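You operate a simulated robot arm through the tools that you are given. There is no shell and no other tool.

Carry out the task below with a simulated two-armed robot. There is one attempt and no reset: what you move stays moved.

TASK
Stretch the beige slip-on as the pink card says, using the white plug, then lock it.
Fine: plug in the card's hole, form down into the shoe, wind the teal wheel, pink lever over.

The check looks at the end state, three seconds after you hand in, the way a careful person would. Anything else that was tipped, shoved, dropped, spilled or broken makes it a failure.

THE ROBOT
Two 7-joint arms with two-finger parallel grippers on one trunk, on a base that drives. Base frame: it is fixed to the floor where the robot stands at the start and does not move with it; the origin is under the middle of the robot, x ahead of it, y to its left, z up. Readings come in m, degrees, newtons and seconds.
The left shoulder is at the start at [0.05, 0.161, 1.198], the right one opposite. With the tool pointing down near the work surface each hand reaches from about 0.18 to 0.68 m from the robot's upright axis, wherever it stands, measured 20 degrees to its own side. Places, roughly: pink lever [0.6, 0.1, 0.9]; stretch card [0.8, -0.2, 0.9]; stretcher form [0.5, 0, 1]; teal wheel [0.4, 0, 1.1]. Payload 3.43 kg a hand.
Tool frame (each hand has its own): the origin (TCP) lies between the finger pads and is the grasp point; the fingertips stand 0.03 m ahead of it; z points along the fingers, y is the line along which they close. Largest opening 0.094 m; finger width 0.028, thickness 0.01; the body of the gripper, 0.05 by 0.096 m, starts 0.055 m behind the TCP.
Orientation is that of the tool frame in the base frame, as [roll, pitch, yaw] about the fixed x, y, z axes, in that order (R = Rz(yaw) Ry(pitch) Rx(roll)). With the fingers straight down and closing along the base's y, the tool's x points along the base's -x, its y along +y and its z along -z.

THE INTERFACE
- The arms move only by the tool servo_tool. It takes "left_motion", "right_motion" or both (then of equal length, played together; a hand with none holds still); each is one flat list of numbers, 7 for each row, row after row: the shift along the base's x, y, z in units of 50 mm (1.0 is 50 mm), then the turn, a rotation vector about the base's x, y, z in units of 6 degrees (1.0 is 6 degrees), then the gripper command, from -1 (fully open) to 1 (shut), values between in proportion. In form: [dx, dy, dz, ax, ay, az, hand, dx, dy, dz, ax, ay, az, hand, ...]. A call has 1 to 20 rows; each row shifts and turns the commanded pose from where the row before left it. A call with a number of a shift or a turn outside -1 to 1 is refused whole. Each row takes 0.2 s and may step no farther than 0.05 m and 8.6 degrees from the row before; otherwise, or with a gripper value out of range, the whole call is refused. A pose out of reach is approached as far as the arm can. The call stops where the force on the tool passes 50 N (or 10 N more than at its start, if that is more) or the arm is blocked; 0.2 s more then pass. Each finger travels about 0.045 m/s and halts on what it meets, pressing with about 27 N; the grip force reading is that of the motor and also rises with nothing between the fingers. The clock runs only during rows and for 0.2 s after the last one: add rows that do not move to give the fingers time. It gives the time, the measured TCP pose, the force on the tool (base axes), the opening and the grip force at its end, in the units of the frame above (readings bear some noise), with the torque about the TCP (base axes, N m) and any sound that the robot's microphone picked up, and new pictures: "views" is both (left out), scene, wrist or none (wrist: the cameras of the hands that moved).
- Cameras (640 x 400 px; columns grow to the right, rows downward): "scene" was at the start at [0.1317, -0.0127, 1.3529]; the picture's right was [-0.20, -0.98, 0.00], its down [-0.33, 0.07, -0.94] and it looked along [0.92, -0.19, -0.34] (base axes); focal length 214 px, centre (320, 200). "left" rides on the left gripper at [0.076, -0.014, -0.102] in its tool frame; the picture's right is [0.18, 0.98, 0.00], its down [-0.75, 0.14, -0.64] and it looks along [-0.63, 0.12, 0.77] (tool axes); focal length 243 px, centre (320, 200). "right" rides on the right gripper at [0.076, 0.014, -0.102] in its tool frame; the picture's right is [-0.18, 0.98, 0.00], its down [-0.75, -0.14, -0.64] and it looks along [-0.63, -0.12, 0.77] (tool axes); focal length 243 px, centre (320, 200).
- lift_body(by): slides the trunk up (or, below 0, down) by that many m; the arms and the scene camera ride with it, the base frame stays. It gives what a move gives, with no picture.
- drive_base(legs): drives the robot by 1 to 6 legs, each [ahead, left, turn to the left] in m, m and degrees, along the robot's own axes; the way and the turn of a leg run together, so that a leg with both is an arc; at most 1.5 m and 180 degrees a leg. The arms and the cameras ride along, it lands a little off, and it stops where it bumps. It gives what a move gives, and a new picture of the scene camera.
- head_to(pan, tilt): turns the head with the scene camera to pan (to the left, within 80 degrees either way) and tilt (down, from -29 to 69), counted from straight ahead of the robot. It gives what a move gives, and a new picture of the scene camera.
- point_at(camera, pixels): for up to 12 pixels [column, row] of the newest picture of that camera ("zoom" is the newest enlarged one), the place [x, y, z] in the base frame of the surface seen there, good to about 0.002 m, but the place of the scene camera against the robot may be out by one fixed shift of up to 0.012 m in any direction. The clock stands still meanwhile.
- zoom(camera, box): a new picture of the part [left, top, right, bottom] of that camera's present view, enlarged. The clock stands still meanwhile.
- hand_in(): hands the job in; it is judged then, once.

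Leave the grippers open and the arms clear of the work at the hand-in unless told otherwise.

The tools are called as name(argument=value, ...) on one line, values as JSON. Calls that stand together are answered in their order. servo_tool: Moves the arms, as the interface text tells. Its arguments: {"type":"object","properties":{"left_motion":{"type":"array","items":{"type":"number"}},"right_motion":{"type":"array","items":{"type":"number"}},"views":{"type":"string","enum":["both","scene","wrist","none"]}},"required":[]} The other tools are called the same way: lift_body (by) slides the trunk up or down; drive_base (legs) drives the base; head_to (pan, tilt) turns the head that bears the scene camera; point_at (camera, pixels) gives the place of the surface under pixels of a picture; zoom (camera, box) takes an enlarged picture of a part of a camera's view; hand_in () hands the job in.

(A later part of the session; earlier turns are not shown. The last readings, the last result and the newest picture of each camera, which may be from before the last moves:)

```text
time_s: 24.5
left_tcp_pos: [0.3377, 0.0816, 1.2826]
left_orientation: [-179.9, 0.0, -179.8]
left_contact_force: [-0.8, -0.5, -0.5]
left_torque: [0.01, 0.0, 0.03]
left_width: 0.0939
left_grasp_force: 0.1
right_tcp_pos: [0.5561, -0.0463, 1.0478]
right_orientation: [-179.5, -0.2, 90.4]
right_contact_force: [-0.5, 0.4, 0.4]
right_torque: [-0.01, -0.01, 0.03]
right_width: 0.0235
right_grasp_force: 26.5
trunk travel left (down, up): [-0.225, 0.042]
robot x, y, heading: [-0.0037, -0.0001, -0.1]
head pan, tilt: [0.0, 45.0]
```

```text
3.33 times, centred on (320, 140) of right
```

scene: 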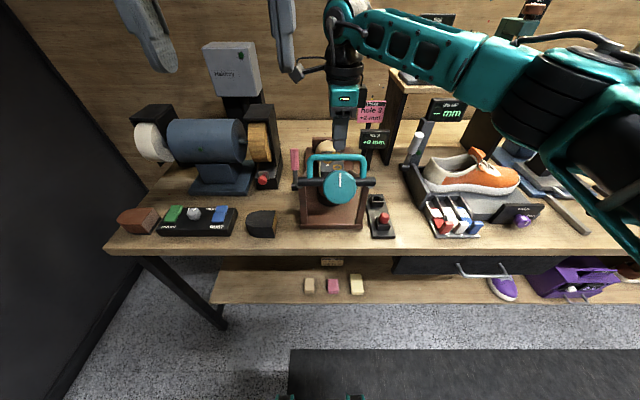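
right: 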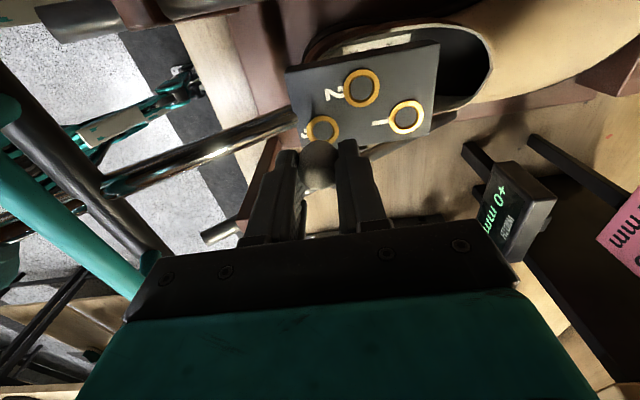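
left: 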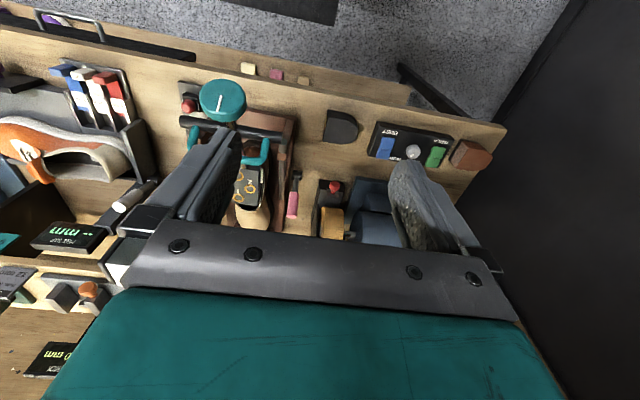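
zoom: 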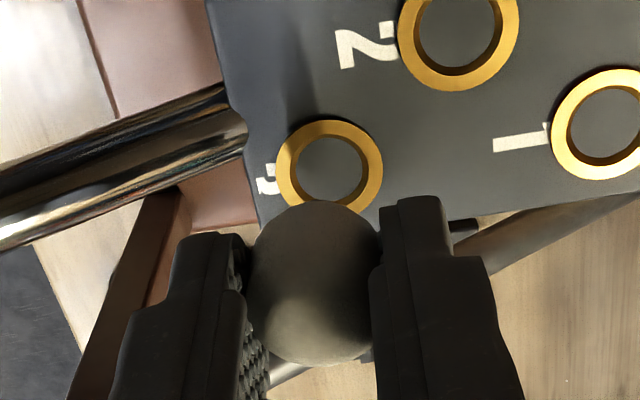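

Measure the plug edges and hole again from this closer view.

point_at(camera="zoom", pixels=[[285, 165], [374, 172], [332, 127], [332, 168], [316, 206], [316, 215], [316, 240], [260, 280], [368, 280], [316, 345], [316, 358], [316, 300]])

```text
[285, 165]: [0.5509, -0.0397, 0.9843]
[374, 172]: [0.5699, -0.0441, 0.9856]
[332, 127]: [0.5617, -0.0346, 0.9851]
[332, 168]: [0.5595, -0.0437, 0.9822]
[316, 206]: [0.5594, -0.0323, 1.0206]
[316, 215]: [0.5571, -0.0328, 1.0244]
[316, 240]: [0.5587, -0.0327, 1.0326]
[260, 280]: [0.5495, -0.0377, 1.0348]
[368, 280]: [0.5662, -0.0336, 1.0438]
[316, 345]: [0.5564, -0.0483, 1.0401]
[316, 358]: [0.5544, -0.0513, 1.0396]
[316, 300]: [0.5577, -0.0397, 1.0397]
```

Plug centre ≈ [0.558,-0.0443], hole ≈ [0.5595,-0.0437]. Nudge +1.5 mm x and descend in small steps to TCP z≈1.030.

servo_tool(right_motion=[0.03, 0.01, -0.1, 0, 0, 0, 1, 0, 0, -0.1, 0, 0, 0, 1, 0, 0, -0.1, 0, 0, 0, 1, 0, 0, 0, 0, 0, 0, 1], views="wrist")

zoom(camera="right", box=[270, 80, 370, 200])

```text
time_s: 25.5
left_tcp_pos: [0.3372, 0.0809, 1.2822]
left_orientation: [-179.9, 0.0, -179.9]
left_contact_force: [-0.9, -0.3, -0.3]
left_torque: [-0.03, -0.01, -0.01]
left_width: 0.0939
left_grasp_force: 0.2
right_tcp_pos: [0.5584, -0.0458, 1.0313]
right_orientation: [-179.4, -0.3, 90.5]
right_contact_force: [0.2, 0.8, -0.2]
right_torque: [0.03, 0.04, 0.03]
right_width: 0.0233
right_grasp_force: 27.2
trunk travel left (down, up): [-0.225, 0.042]
robot x, y, heading: [0.0036, 0.0009, 0.1]
head pan, tilt: [0.0, 45.0]
```

right: 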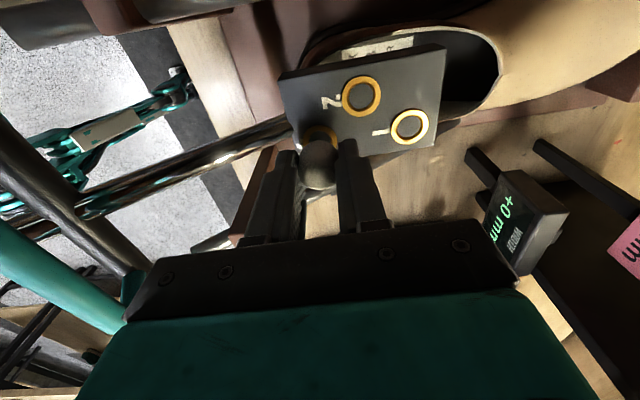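

```text
3.33 times, centred on (320, 140) of right
```

zoom: 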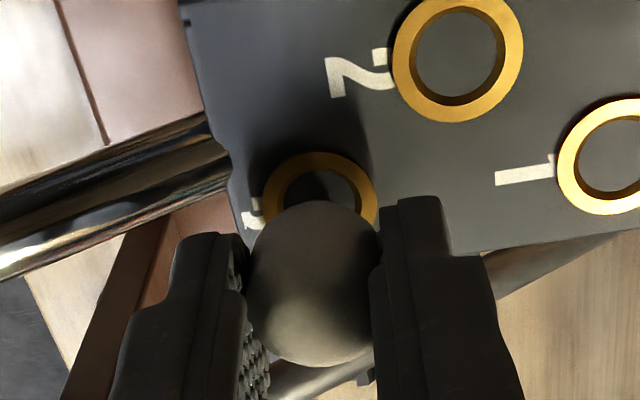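

Measure again for x/y alignment.

point_at(camera="zoom", pixels=[[271, 200], [372, 200], [320, 158], [285, 165], [360, 168], [316, 210], [316, 230], [262, 280], [366, 280], [255, 270], [316, 345], [320, 190]])

```text
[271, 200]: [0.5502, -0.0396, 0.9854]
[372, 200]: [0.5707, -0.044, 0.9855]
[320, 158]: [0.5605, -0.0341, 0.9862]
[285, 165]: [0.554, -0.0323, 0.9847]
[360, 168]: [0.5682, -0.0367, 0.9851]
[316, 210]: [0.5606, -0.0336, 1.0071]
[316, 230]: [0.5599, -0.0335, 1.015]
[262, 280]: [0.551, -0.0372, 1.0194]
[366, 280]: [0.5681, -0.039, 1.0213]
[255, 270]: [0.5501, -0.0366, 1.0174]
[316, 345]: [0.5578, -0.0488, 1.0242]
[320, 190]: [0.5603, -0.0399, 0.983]
```

Offset small: nudge +1.2 mm y, then descend in 3 mm rows toward contact.

servo_tool(right_motion=[0.01, 0.024, -0.04, 0, 0, 0, 1, 0, 0, -0.06, 0, 0, 0, 1, 0, 0, 0, 0, 0, 0, 1], views="wrist")

zoom(camera="right", box=[270, 80, 370, 200])

```text
time_s: 26.3
left_tcp_pos: [0.3361, 0.0818, 1.2817]
left_orientation: [-179.9, -0.1, -179.9]
left_contact_force: [0.4, 0.2, -0.2]
left_torque: [0.02, 0.01, 0.01]
left_width: 0.0942
left_grasp_force: 0.2
right_tcp_pos: [0.5597, -0.0454, 1.025]
right_orientation: [-179.5, -0.2, 90.5]
right_contact_force: [0.3, 0.0, 0.4]
right_torque: [-0.02, -0.02, 0.0]
right_width: 0.0234
right_grasp_force: 27.1
trunk travel left (down, up): [-0.225, 0.042]
robot x, y, heading: [0.0017, -0.0012, -0.3]
head pan, tilt: [0.0, 45.0]
```

right: 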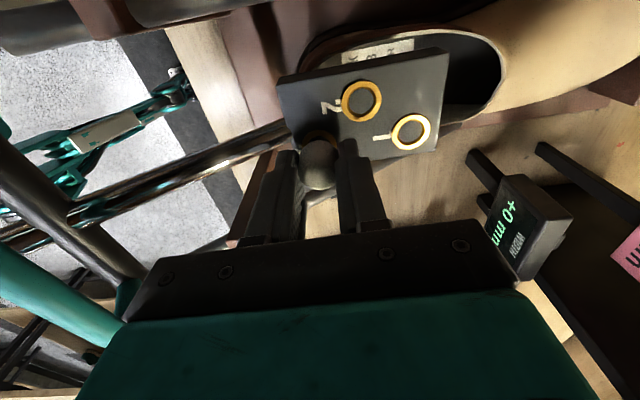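

```text
3.33 times, centred on (320, 140) of right
```

zoom: 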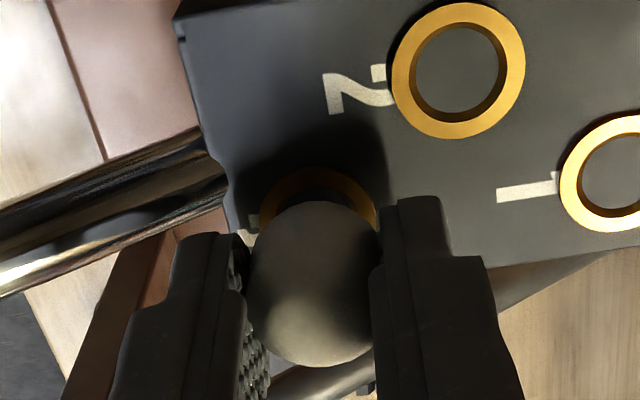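

No contact yet (force ≈0). Go down another 6 mm in small rows.

servo_tool(right_motion=[0, 0, -0.04, 0, 0, 0, 1, 0, 0, -0.04, 0, 0, 0, 1, 0, 0, 0, 0, 0, 0, 1], views="wrist")

zoom(camera="right", box=[270, 80, 370, 200])

point_at(camera="zoom", pixels=[[266, 215], [370, 215], [318, 180], [285, 190], [355, 190], [316, 210], [316, 230], [262, 280], [366, 280], [316, 345]])

```text
time_s: 27.1
left_tcp_pos: [0.3371, 0.0814, 1.2821]
left_orientation: [-180.0, -0.1, -180.0]
left_contact_force: [0.4, -0.1, -0.5]
left_torque: [0.01, 0.01, 0.03]
left_width: 0.0939
left_grasp_force: 0.0
right_tcp_pos: [0.5609, -0.046, 1.0229]
right_orientation: [-179.5, -0.2, 90.5]
right_contact_force: [0.2, 0.3, -1.0]
right_torque: [0.0, -0.02, -0.03]
right_width: 0.0232
right_grasp_force: 27.2
trunk travel left (down, up): [-0.225, 0.042]
robot x, y, heading: [0.0009, -0.0024, -0.0]
head pan, tilt: [0.0, 45.0]
```

right: 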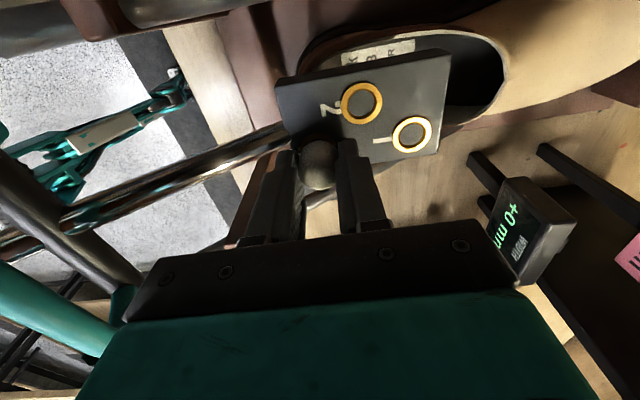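

```text
3.33 times, centred on (320, 140) of right
```

zoom: 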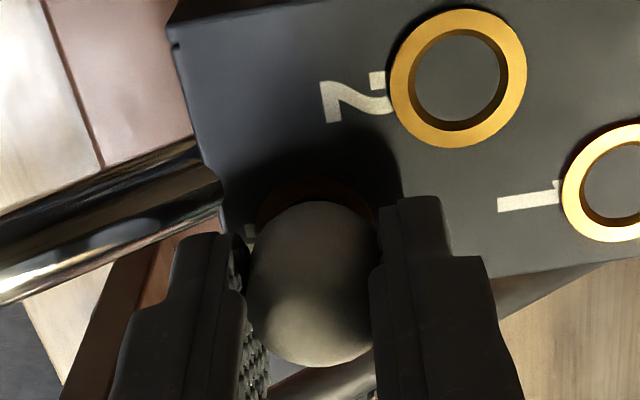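

```text
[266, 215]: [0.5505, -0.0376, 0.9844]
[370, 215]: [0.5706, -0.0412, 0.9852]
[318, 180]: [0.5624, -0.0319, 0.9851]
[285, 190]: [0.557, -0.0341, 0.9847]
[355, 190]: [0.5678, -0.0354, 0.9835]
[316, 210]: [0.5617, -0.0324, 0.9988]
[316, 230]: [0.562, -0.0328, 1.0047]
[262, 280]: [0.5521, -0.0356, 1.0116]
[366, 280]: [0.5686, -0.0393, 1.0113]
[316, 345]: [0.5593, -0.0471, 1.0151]
```

Aligned within about 1 mm; still no force. Continue down 6 mm.

servo_tool(right_motion=[0, 0, -0.04, 0, 0, 0, 1, 0, 0, -0.04, 0, 0, 0, 1, 0, 0, -0.04, 0, 0, 0, 1, 0, 0, 0, 0, 0, 0, 1], views="wrist")

zoom(camera="right", box=[270, 80, 370, 200])

```text
time_s: 28.1
left_tcp_pos: [0.3371, 0.0821, 1.2825]
left_orientation: [-179.8, -0.1, -179.9]
left_contact_force: [-0.2, 0.6, 0.1]
left_torque: [0.02, 0.0, -0.01]
left_width: 0.094
left_grasp_force: 0.0
right_tcp_pos: [0.5603, -0.0448, 1.0171]
right_orientation: [-179.6, -0.1, 90.3]
right_contact_force: [4.0, -2.0, 5.1]
right_torque: [0.02, 0.05, -0.03]
right_width: 0.0232
right_grasp_force: 26.8
trunk travel left (down, up): [-0.225, 0.042]
robot x, y, heading: [0.0001, -0.0004, 0.1]
head pan, tilt: [0.0, 45.0]
```

right: 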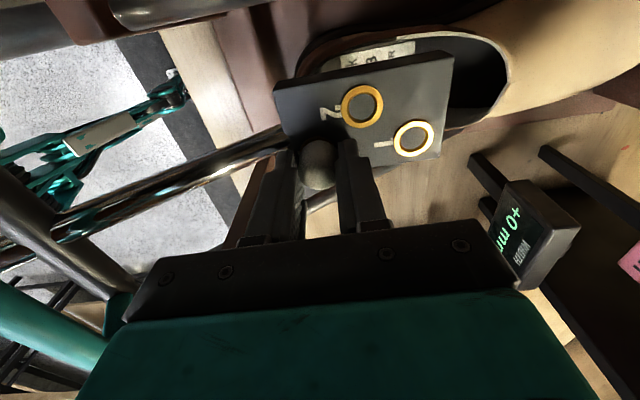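

```text
3.33 times, centred on (320, 140) of right
```

zoom: 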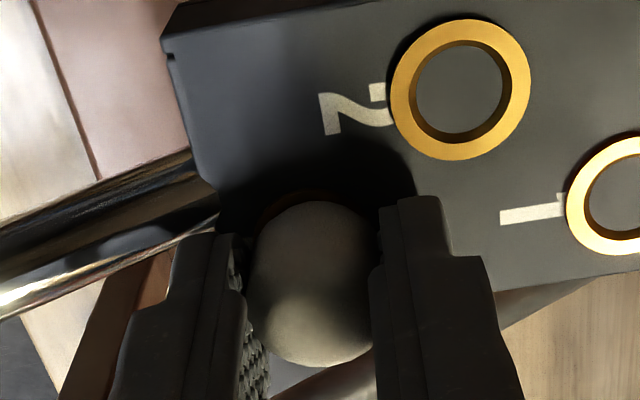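

Contact started: force [4, −2, 5] — the hole pushes the plug toward +x/−y. Comply slightly and press further down.

servo_tool(right_motion=[0.015, -0.008, 0, 0, 0, 0, 1, 0, 0, -0.03, 0, 0, 0, 1, 0, 0, 0, 0, 0, 0, 1], views="wrist")

zoom(camera="right", box=[270, 80, 370, 200])

```text
time_s: 28.9
left_tcp_pos: [0.3374, 0.0811, 1.2825]
left_orientation: [-180.0, 0.0, -179.9]
left_contact_force: [-0.4, -0.4, -0.6]
left_torque: [-0.01, -0.01, 0.0]
left_width: 0.094
left_grasp_force: 0.0
right_tcp_pos: [0.562, -0.0466, 1.0167]
right_orientation: [-179.7, -0.3, 90.3]
right_contact_force: [8.4, 0.2, 13.0]
right_torque: [0.18, 0.05, -0.09]
right_width: 0.0233
right_grasp_force: 27.0
trunk travel left (down, up): [-0.225, 0.042]
robot x, y, heading: [0.0009, 0.0037, -0.3]
head pan, tilt: [0.0, 45.0]
```

right: 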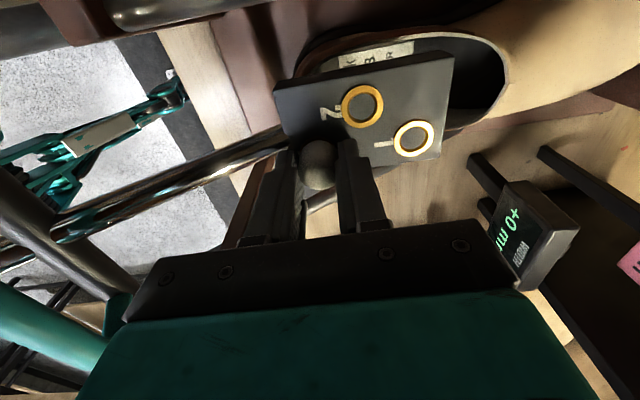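

```text
3.33 times, centred on (320, 140) of right
```

zoom: 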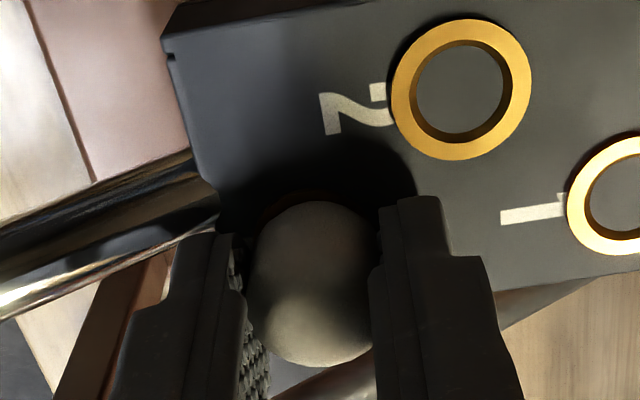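

The x/z force ratio matches the slide slope, so the form may be starting to move. Check hole 2 and 1 positions.

point_at(camera="right", pixels=[[358, 105], [410, 138], [312, 145], [318, 141]])

point_at(camera="zoom", pixels=[[316, 204], [316, 215], [316, 230], [290, 200], [345, 195], [460, 90], [606, 196], [398, 90], [522, 90], [200, 130]])

```text
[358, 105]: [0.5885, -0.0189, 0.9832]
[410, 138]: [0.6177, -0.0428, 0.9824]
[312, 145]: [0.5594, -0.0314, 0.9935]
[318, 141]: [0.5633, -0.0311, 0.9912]
```

```text
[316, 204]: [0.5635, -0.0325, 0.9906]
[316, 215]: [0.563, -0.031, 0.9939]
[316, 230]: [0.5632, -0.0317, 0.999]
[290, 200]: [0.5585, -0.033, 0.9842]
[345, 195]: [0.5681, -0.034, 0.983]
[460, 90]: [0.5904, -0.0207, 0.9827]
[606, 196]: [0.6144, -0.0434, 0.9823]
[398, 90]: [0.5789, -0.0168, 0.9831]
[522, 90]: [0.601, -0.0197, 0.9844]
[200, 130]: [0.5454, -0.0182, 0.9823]
```

The form hasn't moved. I need a side look at the plug tip; zoom the scene camera there.

zoom(camera="scene", box=[305, 130, 375, 190])

zoom(camera="right", box=[300, 120, 340, 160])

```text
6.67 times, centred on (340, 160) of scene
```

zoom: 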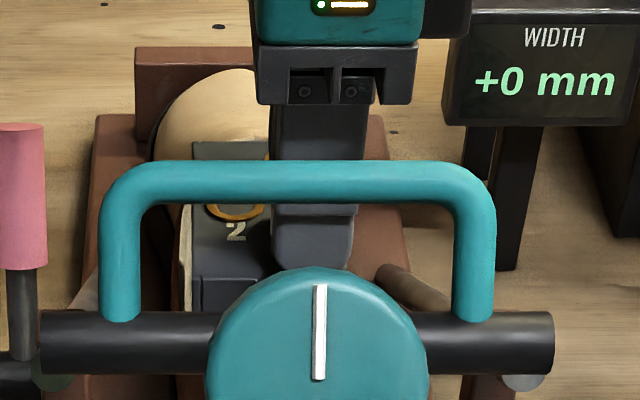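

```text
10.00 times, centred on (320, 140) of right
```

zoom: 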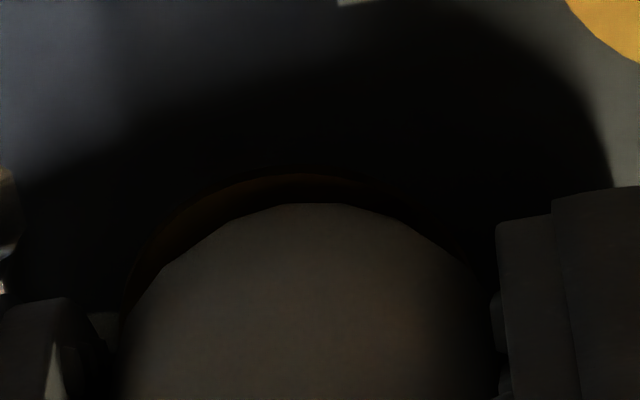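

The ring arc centre is about 1 mm to −x of the plug, so my last nudge was the wrong way. Undo it in x, lifting slightly, then press again.

servo_tool(right_motion=[0, 0, 0.06, 0, 0, 0, 1, -0.018, -0.008, 0, 0, 0, 0, 1, 0, 0, -0.03, 0, 0, 0, 1, 0, 0, -0.03, 0, 0, 0, 1, 0, 0, 0, 0, 0, 0, 1], views="wrist")

zoom(camera="right", box=[300, 120, 340, 160])

```text
time_s: 30.1
left_tcp_pos: [0.3372, 0.0819, 1.2824]
left_orientation: [-180.0, 0.0, -179.9]
left_contact_force: [-0.6, 0.3, -0.1]
left_torque: [-0.02, -0.02, 0.0]
left_width: 0.0939
left_grasp_force: 0.0
right_tcp_pos: [0.5597, -0.0454, 1.0178]
right_orientation: [-179.7, -0.3, 90.5]
right_contact_force: [11.4, 1.3, 19.8]
right_torque: [0.32, 0.1, -0.23]
right_width: 0.0232
right_grasp_force: 26.9
trunk travel left (down, up): [-0.225, 0.042]
robot x, y, heading: [0.0016, 0.0028, -0.2]
head pan, tilt: [0.0, 45.0]
```

right: 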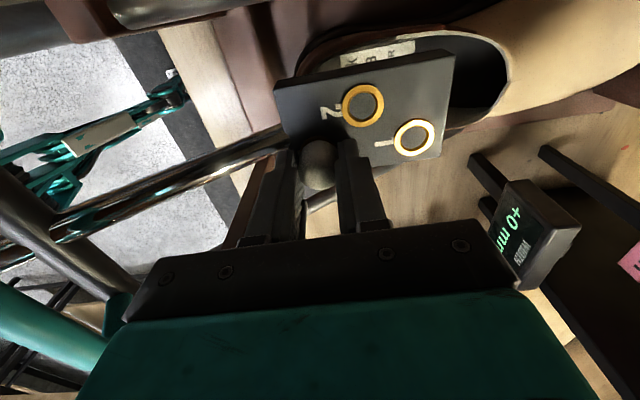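

```text
10.00 times, centred on (320, 140) of right
```

zoom: 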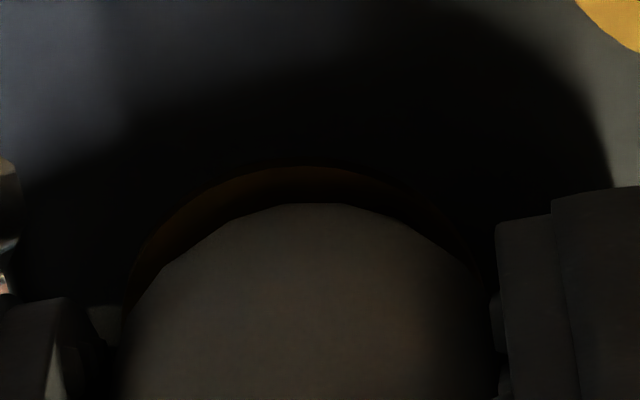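

The torque reading places the contact ~25 mm toward −x and +15 mm y from the TCP: the near fingertip is hitting the screw rod behind the plate, not the plug. I'll lift 60 mm and turn the hand to yaw ~180 so the fingers stand left/right of the plug, then look at the plug's stem with the scene camera.

servo_tool(right_motion=[0, 0, 0.4, 0, 0, 0, 1, 0, 0, 0.5, 0, 0, 0, 1, 0, 0, 0.6, 0, 0, 0, 1, 0, 0, 0.2, 0, 0, 1, 1, 0, 0, 0.2, 0, 0, 1, 1, 0, 0, 0.2, 0, 0, 1, 1, 0, 0, 0.2, 0, 0, 1, 1, 0, 0, 0, 0, 0, 1, 1, 0, 0, 0, 0, 0, 1, 1, 0, 0, 0, 0, 0, 1, 1, 0, 0, 0, 0, 0, 1, 1, 0, 0, 0, 0, 0, 1, 1, 0, 0, 0, 0, 0, 1, 1, 0, 0, 0, 0, 0, 1, 1, 0, 0, 0, 0, 0, 1, 1, 0, 0, 0, 0, 0, 1, 1, 0, 0, 0, 0, 0, 1, 1], views="both")

zoom(camera="scene", box=[300, 60, 400, 160])

zoom(camera="right", box=[240, 40, 400, 200])

```text
time_s: 33.7
left_tcp_pos: [0.3363, 0.0818, 1.2819]
left_orientation: [-179.9, -0.1, -179.9]
left_contact_force: [-0.5, 0.8, -0.2]
left_torque: [0.0, -0.01, 0.01]
left_width: 0.0941
left_grasp_force: 0.1
right_tcp_pos: [0.5596, -0.046, 1.13]
right_orientation: [-179.5, -0.2, 174.6]
right_contact_force: [0.2, -0.6, -0.4]
right_torque: [-0.02, 0.02, -0.04]
right_width: 0.0232
right_grasp_force: 27.1
trunk travel left (down, up): [-0.225, 0.042]
robot x, y, heading: [0.001, -0.0026, -0.2]
head pan, tilt: [0.0, 45.0]
```

scene: 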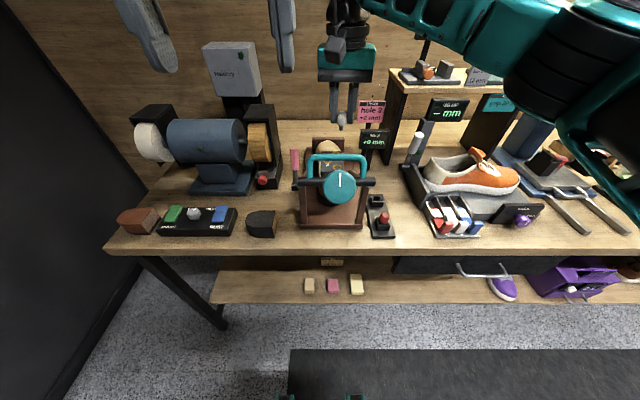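
right: 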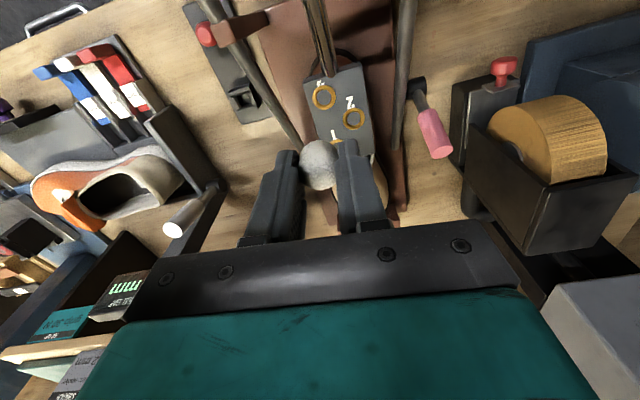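

```text
4.00 times, centred on (350, 110) of scene
```

zoom: 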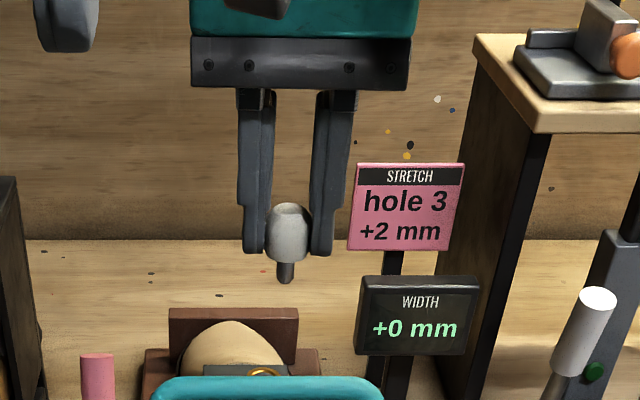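

```text
2.50 times, centred on (320, 120) of right
```

zoom: 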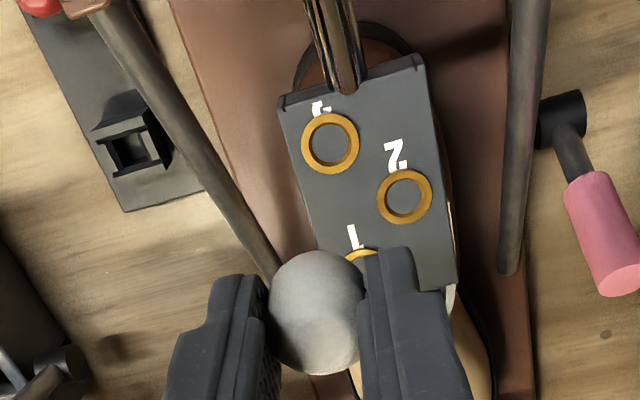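

Now I see the plug clearly: knob ~23 mm and a stem ~9.5 mm wide, ~12 mm long. The hole is ~15 mm, so alignment is fine; only the finger blocked. I'll use yaw ≈156 to keep fingers off the rod, and descend to z≈1.05.

servo_tool(right_motion=[0, 0, -0.3, 0, 0, -1, 1, 0, 0, -0.3, 0, 0, -1, 1, 0, 0, -0.3, 0, 0, -1, 1, 0, 0, -0.4, 0, 0, 0, 1, 0, 0, -0.3, 0, 0, 0, 1, 0, 0, 0, 0, 0, 0, 1], views="wrist")

zoom(camera="right", box=[260, 80, 380, 200])

```text
time_s: 35.1
left_tcp_pos: [0.3365, 0.0807, 1.2825]
left_orientation: [-179.8, -0.1, -180.0]
left_contact_force: [-0.1, -0.1, 0.0]
left_torque: [-0.01, -0.01, -0.03]
left_width: 0.0942
left_grasp_force: 0.0
right_tcp_pos: [0.5608, -0.0464, 1.0499]
right_orientation: [-179.6, -0.2, 156.4]
right_contact_force: [0.0, -0.5, -0.2]
right_torque: [-0.02, -0.01, 0.01]
right_width: 0.0234
right_grasp_force: 27.6
trunk travel left (down, up): [-0.225, 0.042]
robot x, y, heading: [-0.0003, 0.0001, -0.3]
head pan, tilt: [0.0, 45.0]
```

right: 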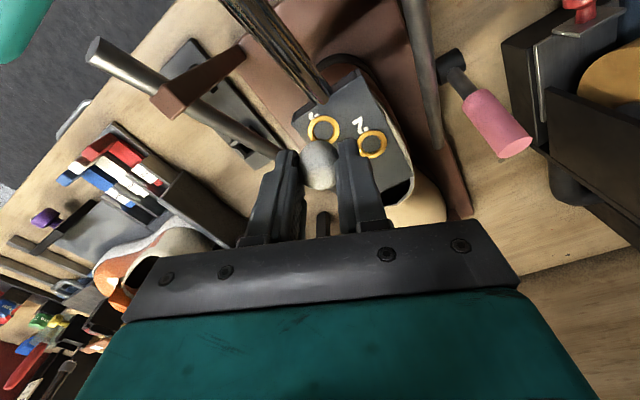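

```text
3.33 times, centred on (320, 140) of right
```

zoom: 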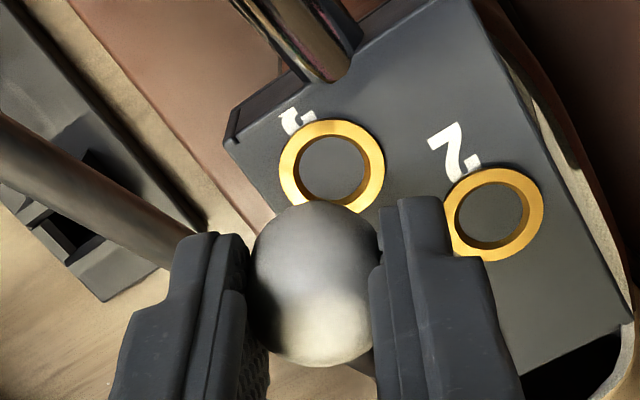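

Measure plug and hole in this view.

point_at(camera="zoom", pixels=[[285, 165], [379, 172], [332, 124], [338, 207], [332, 168], [300, 135], [365, 205], [316, 207], [316, 240], [258, 280], [370, 280], [316, 355]])

```text
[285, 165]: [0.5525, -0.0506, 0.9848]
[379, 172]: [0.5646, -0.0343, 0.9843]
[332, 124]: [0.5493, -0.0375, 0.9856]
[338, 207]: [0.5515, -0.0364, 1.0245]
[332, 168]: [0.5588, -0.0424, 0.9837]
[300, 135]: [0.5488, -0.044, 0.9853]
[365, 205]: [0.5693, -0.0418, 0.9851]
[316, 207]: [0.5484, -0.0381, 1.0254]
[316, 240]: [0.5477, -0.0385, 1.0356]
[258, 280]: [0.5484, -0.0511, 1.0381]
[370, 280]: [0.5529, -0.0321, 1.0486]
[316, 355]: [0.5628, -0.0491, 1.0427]
```

Hole relative to plug: about +0.7 mm x, +3 mm y. Correct that and descend to z≈1.030 (stem tip just above the ring).

servo_tool(right_motion=[0.014, 0.06, 0, 0, 0, 0, 1, 0, 0, -0.1, 0, 0, 0, 1, 0, 0, -0.1, 0, 0, 0, 1, 0, 0, -0.16, 0, 0, 0, 1, 0, 0, 0, 0, 0, 0, 1], views="wrist")

zoom(camera="right", box=[280, 100, 360, 180])

zoom(camera="scene", box=[305, 130, 375, 190])

```text
time_s: 36.3
left_tcp_pos: [0.3377, 0.0818, 1.2815]
left_orientation: [-179.9, 0.0, -179.9]
left_contact_force: [1.0, 0.0, 0.2]
left_torque: [0.01, 0.03, -0.04]
left_width: 0.0939
left_grasp_force: 0.0
right_tcp_pos: [0.5598, -0.0434, 1.0327]
right_orientation: [-179.5, -0.1, 156.5]
right_contact_force: [0.8, 0.7, -0.2]
right_torque: [-0.02, -0.01, 0.05]
right_width: 0.023
right_grasp_force: 27.0
trunk travel left (down, up): [-0.225, 0.042]
robot x, y, heading: [0.0017, -0.0001, -0.2]
head pan, tilt: [0.0, 45.0]
```

right: 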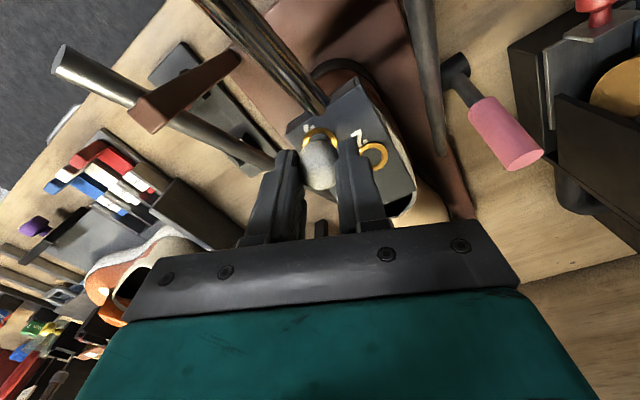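

```text
5.00 times, centred on (320, 140) of right
```

zoom: 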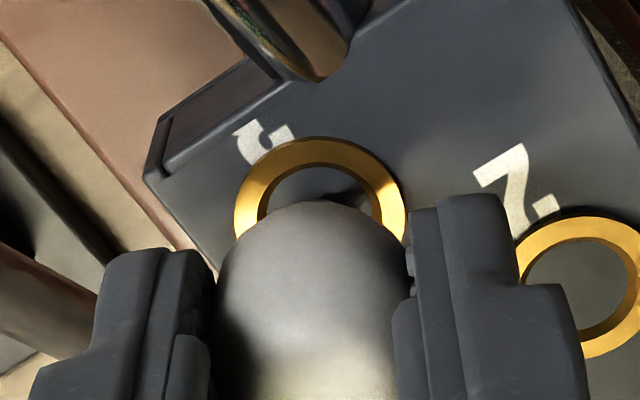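

```text
6.67 times, centred on (340, 160) of scene
```

zoom: 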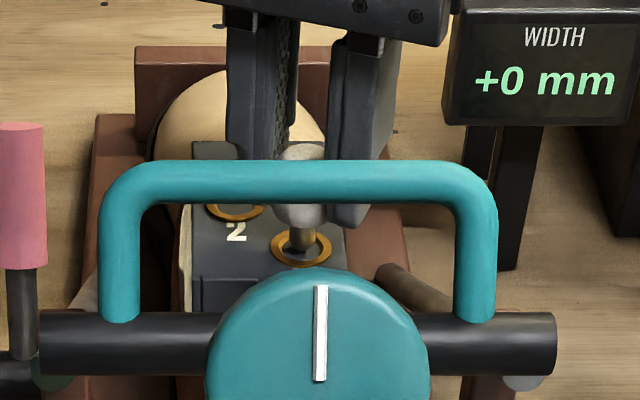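

The scene zoom shows the stem tip right over the centre of hole 3's ring. Descend further, 3 mm rows.

servo_tool(right_motion=[0.006, 0.01, -0.06, 0, 0, 0, 1, 0, 0, -0.06, 0, 0, 0, 1, 0, 0, -0.06, 0, 0, 0, 1, 0, 0, -0.06, 0, 0, 0, 1, 0, 0, 0, 0, 0, 0, 1], views="both")

zoom(camera="scene", box=[305, 130, 375, 190])

zoom(camera="right", box=[280, 100, 360, 180])

```text
time_s: 37.5
left_tcp_pos: [0.3376, 0.0827, 1.2822]
left_orientation: [-179.9, 0.0, -179.9]
left_contact_force: [-0.4, 0.1, 0.3]
left_torque: [0.02, 0.04, -0.03]
left_width: 0.0938
left_grasp_force: 0.0
right_tcp_pos: [0.5605, -0.0438, 1.0208]
right_orientation: [-179.5, -0.1, 156.5]
right_contact_force: [0.5, -0.1, -1.0]
right_torque: [0.02, 0.04, -0.04]
right_width: 0.0233
right_grasp_force: 27.4
trunk travel left (down, up): [-0.225, 0.042]
robot x, y, heading: [0.0014, 0.0004, 0.2]
head pan, tilt: [0.0, 45.0]
```

scene: 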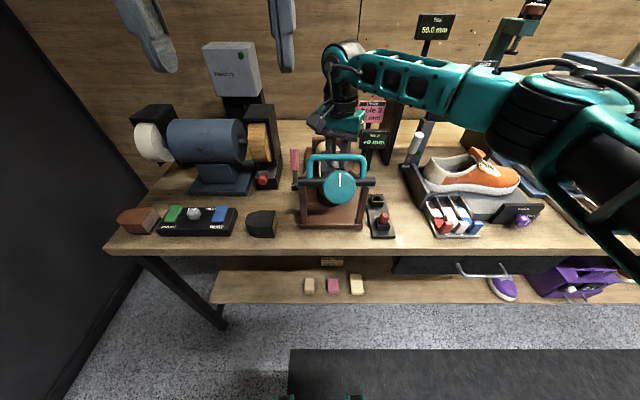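
right: 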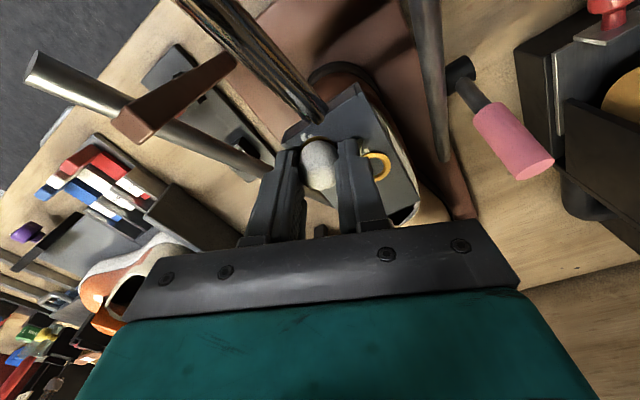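

```text
6.67 times, centred on (340, 160) of scene
```

zoom: 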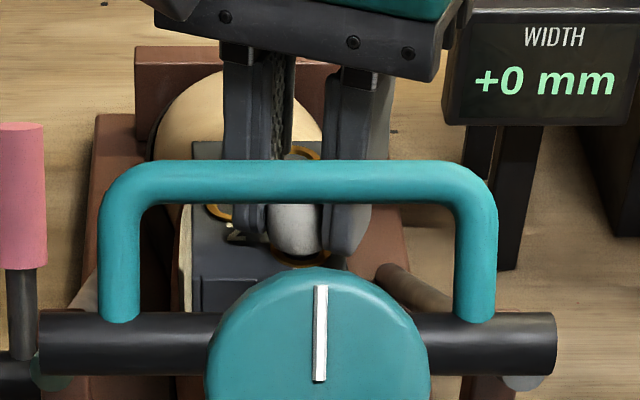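

```text
5.00 times, centred on (320, 140) of right
```

zoom: 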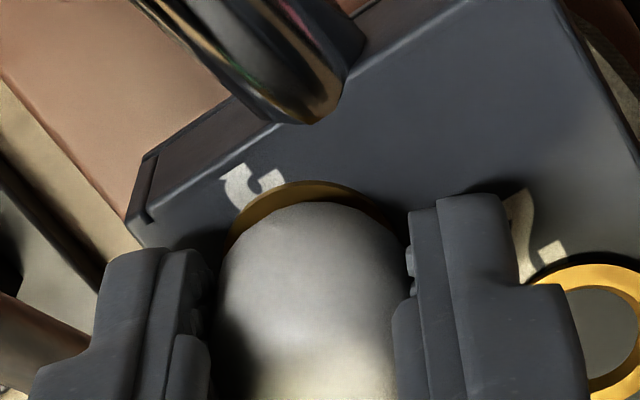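

No force at z 1.021 and the stem is inside. Continue down a further ~6 mm in 2 mm rows.

servo_tool(right_motion=[0, 0, -0.04, 0, 0, 0, 1, 0, 0, -0.04, 0, 0, 0, 1, 0, 0, 0, 0, 0, 0, 1], views="none")

```text
time_s: 38.3
left_tcp_pos: [0.3367, 0.0823, 1.2828]
left_orientation: [-179.9, 0.0, -179.9]
left_contact_force: [0.7, -0.3, 0.2]
left_torque: [0.01, -0.01, -0.04]
left_width: 0.0941
left_grasp_force: 0.0
right_tcp_pos: [0.5613, -0.042, 1.0159]
right_orientation: [-179.6, -0.1, 156.5]
right_contact_force: [1.2, 0.3, 0.4]
right_torque: [-0.01, 0.0, 0.01]
right_width: 0.0234
right_grasp_force: 27.2
trunk travel left (down, up): [-0.225, 0.042]
robot x, y, heading: [-0.0008, -0.0017, 0.1]
head pan, tilt: [0.0, 45.0]
```

Still nearly no force. One more 2 mm step, watching the force.

servo_tool(right_motion=[0, 0, -0.03, 0, 0, 0, 1, 0, 0, 0, 0, 0, 0, 1], views="wrist")

zoom(camera="right", box=[280, 100, 360, 180])

zoom(camera="scene", box=[305, 130, 375, 190])

```text
time_s: 38.9
left_tcp_pos: [0.3363, 0.0819, 1.2825]
left_orientation: [-179.9, 0.1, -179.9]
left_contact_force: [0.4, 0.1, 0.2]
left_torque: [-0.01, 0.02, 0.02]
left_width: 0.0938
left_grasp_force: 0.1
right_tcp_pos: [0.5612, -0.0419, 1.0141]
right_orientation: [-179.5, -0.2, 156.6]
right_contact_force: [2.4, 0.3, 3.8]
right_torque: [0.09, -0.06, 0.01]
right_width: 0.023
right_grasp_force: 27.1
trunk travel left (down, up): [-0.225, 0.042]
robot x, y, heading: [-0.001, -0.004, 0.3]
head pan, tilt: [0.0, 45.0]
```

right: 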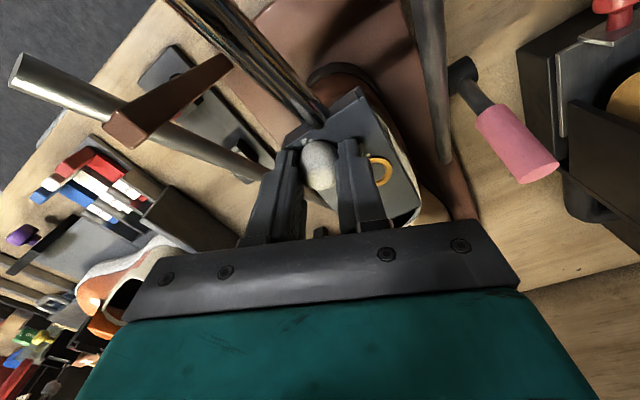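

```text
5.00 times, centred on (320, 140) of right
```

zoom: 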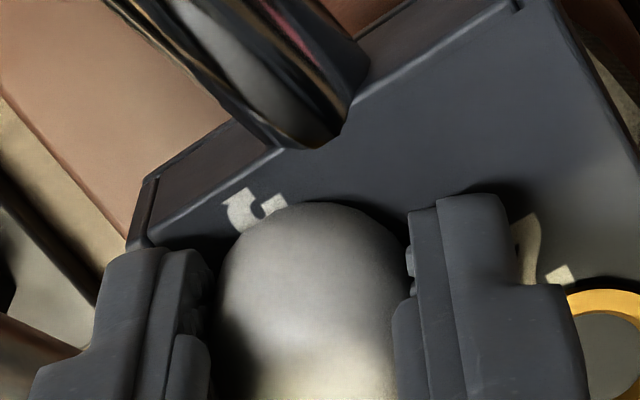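

```text
6.67 times, centred on (340, 160) of scene
```

zoom: 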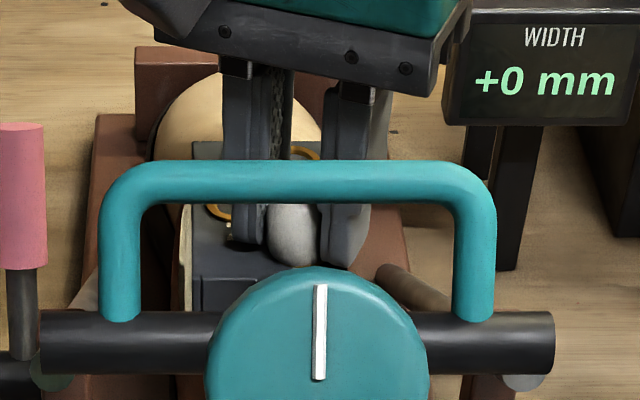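

Knob now sits on the ring and light contact is felt. Raise 1 mm, open the fingers partly to release the plug, wait.

servo_tool(right_motion=[0, 0, 0.02, 0, 0, 0, 1, 0, 0, 0, 0, 0, 0, 0.3, 0, 0, 0, 0, 0, 0, 0.1, 0, 0, 0, 0, 0, 0, -0.1, 0, 0, 0, 0, 0, 0, -0.1], views="wrist")

zoom(camera="right", box=[280, 100, 360, 180])

zoom(camera="scene", box=[305, 130, 375, 190])

```text
time_s: 40.1
left_tcp_pos: [0.337, 0.0833, 1.2821]
left_orientation: [-179.9, 0.1, -179.9]
left_contact_force: [0.1, 0.1, -0.2]
left_torque: [0.0, -0.04, 0.01]
left_width: 0.0939
left_grasp_force: 0.2
right_tcp_pos: [0.561, -0.0428, 1.0149]
right_orientation: [-179.5, -0.1, 156.4]
right_contact_force: [-0.7, 0.3, -0.3]
right_torque: [0.02, 0.03, 0.0]
right_width: 0.0519
right_grasp_force: 0.0
trunk travel left (down, up): [-0.225, 0.042]
robot x, y, heading: [0.0053, 0.0023, 0.2]
head pan, tilt: [0.0, 45.0]
```

right: 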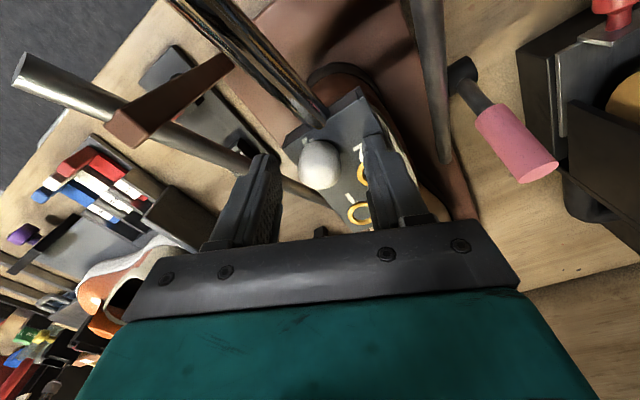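

```text
5.00 times, centred on (320, 140) of right
```

zoom: 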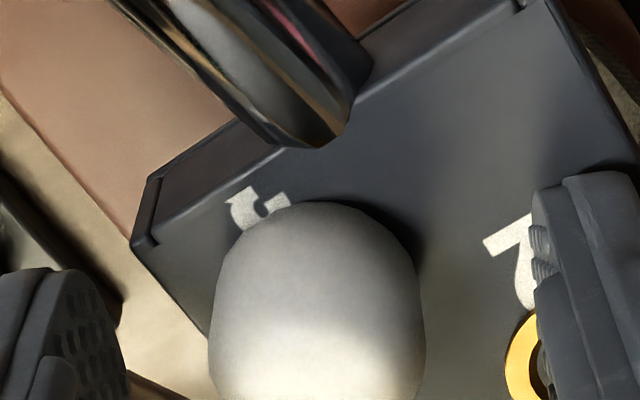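

```text
6.67 times, centred on (340, 160) of scene
```

zoom: 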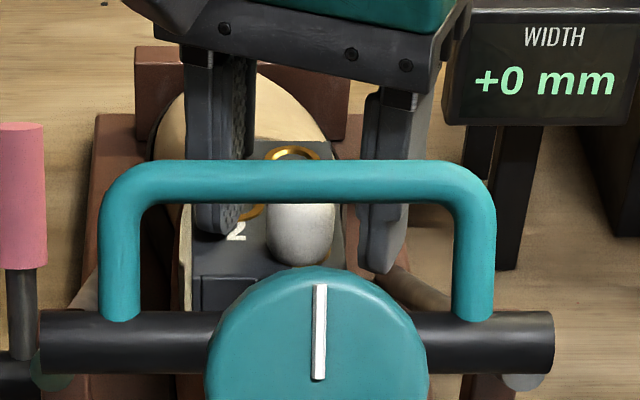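

Plug stands upright in hole 3. Raise the right hand straight up and look again.

servo_tool(right_motion=[0, 0, 0.2, 0, 0, 0, -0.1, 0, 0, 0.4, 0, 0, 0, -0.1, 0, 0, 0.6, 0, 0, 0, -0.1, 0, 0, 0.8, 0, 0, 0, -0.1, 0, 0, 0.8, 0, 0, 0, -0.1, 0, 0, 0.4, 0, 0, 0, -0.1], views="both")

zoom(camera="right", box=[240, 0, 420, 160])

zoom(camera="scene", box=[290, 120, 390, 240])

```text
time_s: 41.5
left_tcp_pos: [0.3384, 0.0815, 1.2818]
left_orientation: [-179.8, 0.0, -179.9]
left_contact_force: [0.1, 0.4, 0.5]
left_torque: [-0.02, 0.01, -0.02]
left_width: 0.0941
left_grasp_force: 0.0
right_tcp_pos: [0.5596, -0.0418, 1.1738]
right_orientation: [-179.5, -0.3, 156.4]
right_contact_force: [-0.2, 0.0, -0.2]
right_torque: [-0.03, 0.01, -0.01]
right_width: 0.0516
right_grasp_force: 0.0
trunk travel left (down, up): [-0.225, 0.042]
robot x, y, heading: [0.0047, -0.0025, 0.1]
head pan, tilt: [0.0, 45.0]
```

scene: 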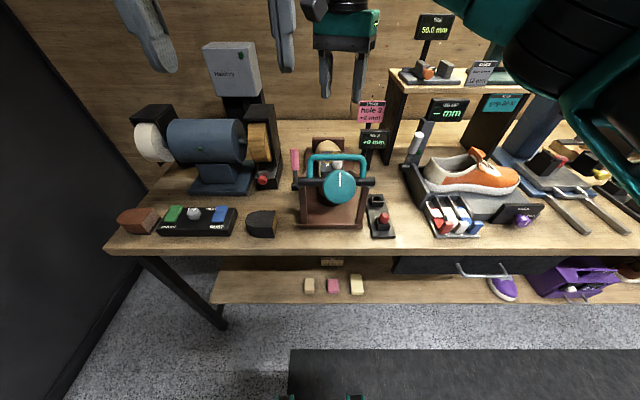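
right: 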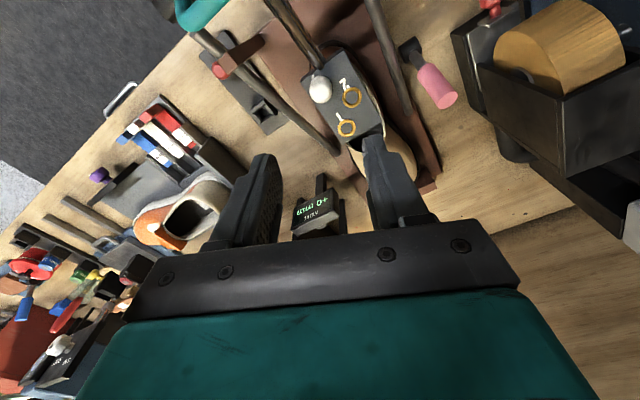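

```text
2.50 times, centred on (330, 80) of right
```

zoom: 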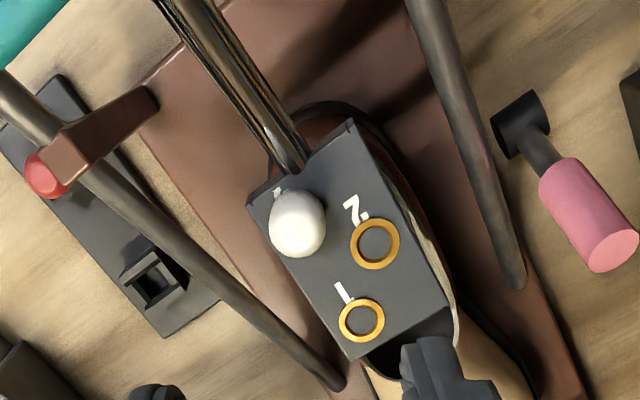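

```text
3.33 times, centred on (340, 180) of scene
```

zoom: 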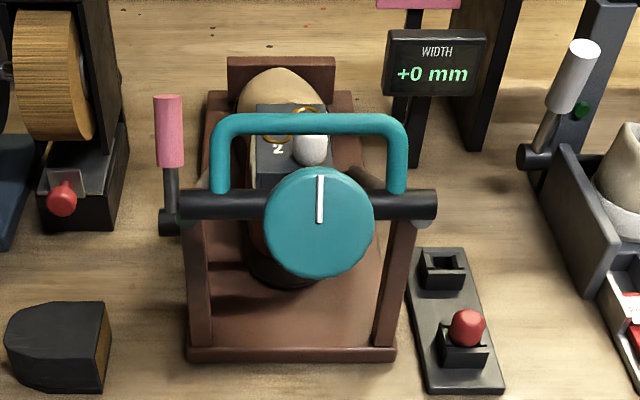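

The plug is seated in hole 3. Next: the teal handle bar at about [0.456, -0.03, 1.088]. I'll swing the right hand back to yaw 90 (closing along x) above the handle.

servo_tool(right_motion=[0, 0, 0.2, 0, 0, -1, -0.3, -0.2, 0.02, 0.2, 0, 0, -1, -0.3, -0.2, 0.02, 0, 0, 0, -1, -0.3, -0.2, 0.02, 0, 0, 0, -1, -0.3, -0.2, 0.02, 0, 0, 0, -1, -0.3, -0.2, 0.02, 0, 0, 0, -1, -0.3, -0.2, 0.02, 0, 0, 0, -1, -0.3, -0.2, 0.02, 0, 0, 0, -1, -0.3, -0.2, 0.02, 0, 0, 0, -1, -0.3, -0.2, 0.02, 0, 0, 0, -1, -0.3, -0.27, 0.02, 0, 0, 0, -1, -0.3], views="both")

```text
time_s: 43.9
left_tcp_pos: [0.3376, 0.0823, 1.282]
left_orientation: [-180.0, -0.1, -179.8]
left_contact_force: [-0.1, -0.6, 0.7]
left_torque: [0.01, 0.01, -0.01]
left_width: 0.0941
left_grasp_force: 0.0
right_tcp_pos: [0.4569, -0.0317, 1.1955]
right_orientation: [-179.5, -0.2, 90.3]
right_contact_force: [0.2, 0.3, 0.2]
right_torque: [-0.01, 0.02, 0.0]
right_width: 0.0609
right_grasp_force: 0.0
trunk travel left (down, up): [-0.225, 0.042]
robot x, y, heading: [-0.0037, -0.0009, -0.1]
head pan, tilt: [0.0, 45.0]
```

scene: 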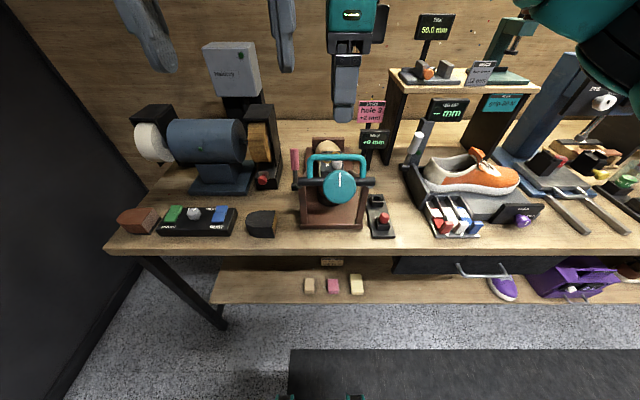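
right: 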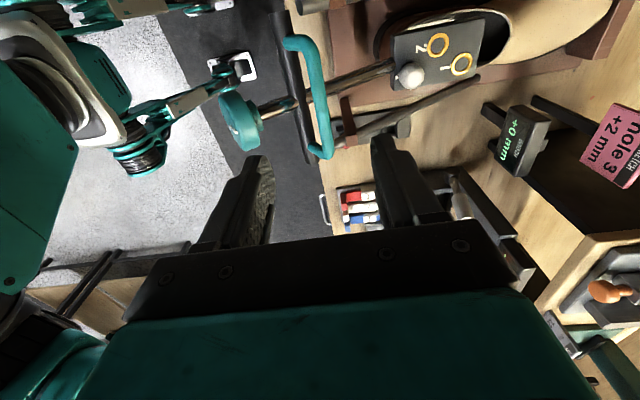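

The right camera shows the handle, bar and wheel well. Measure them.

zoom(camera="right", box=[180, 0, 500, 200])

point_at(camera="right", pixels=[[318, 95], [290, 42], [325, 150], [310, 70], [293, 90], [308, 145], [285, 30], [240, 120], [260, 128], [222, 110], [275, 107], [340, 82]])

```text
2.00 times, centred on (340, 100) of right
```

zoom: 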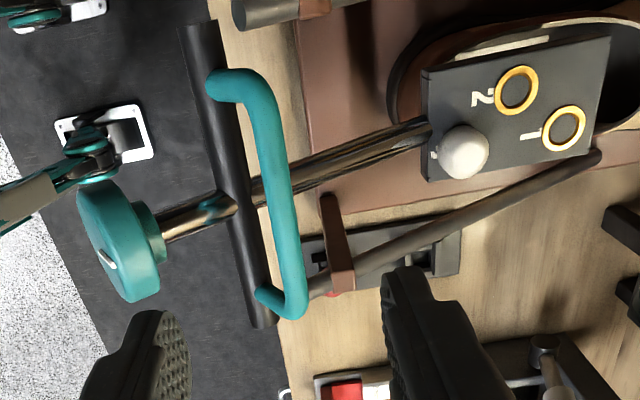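

```text
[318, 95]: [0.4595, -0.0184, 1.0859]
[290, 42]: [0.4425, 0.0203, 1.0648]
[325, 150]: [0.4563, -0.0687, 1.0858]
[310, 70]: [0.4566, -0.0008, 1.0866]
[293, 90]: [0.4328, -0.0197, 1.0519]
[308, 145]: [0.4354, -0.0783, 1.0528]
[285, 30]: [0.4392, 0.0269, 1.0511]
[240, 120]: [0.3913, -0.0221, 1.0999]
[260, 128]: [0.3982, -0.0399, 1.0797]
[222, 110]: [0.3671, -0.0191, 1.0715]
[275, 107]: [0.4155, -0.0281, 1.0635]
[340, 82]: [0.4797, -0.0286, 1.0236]
```

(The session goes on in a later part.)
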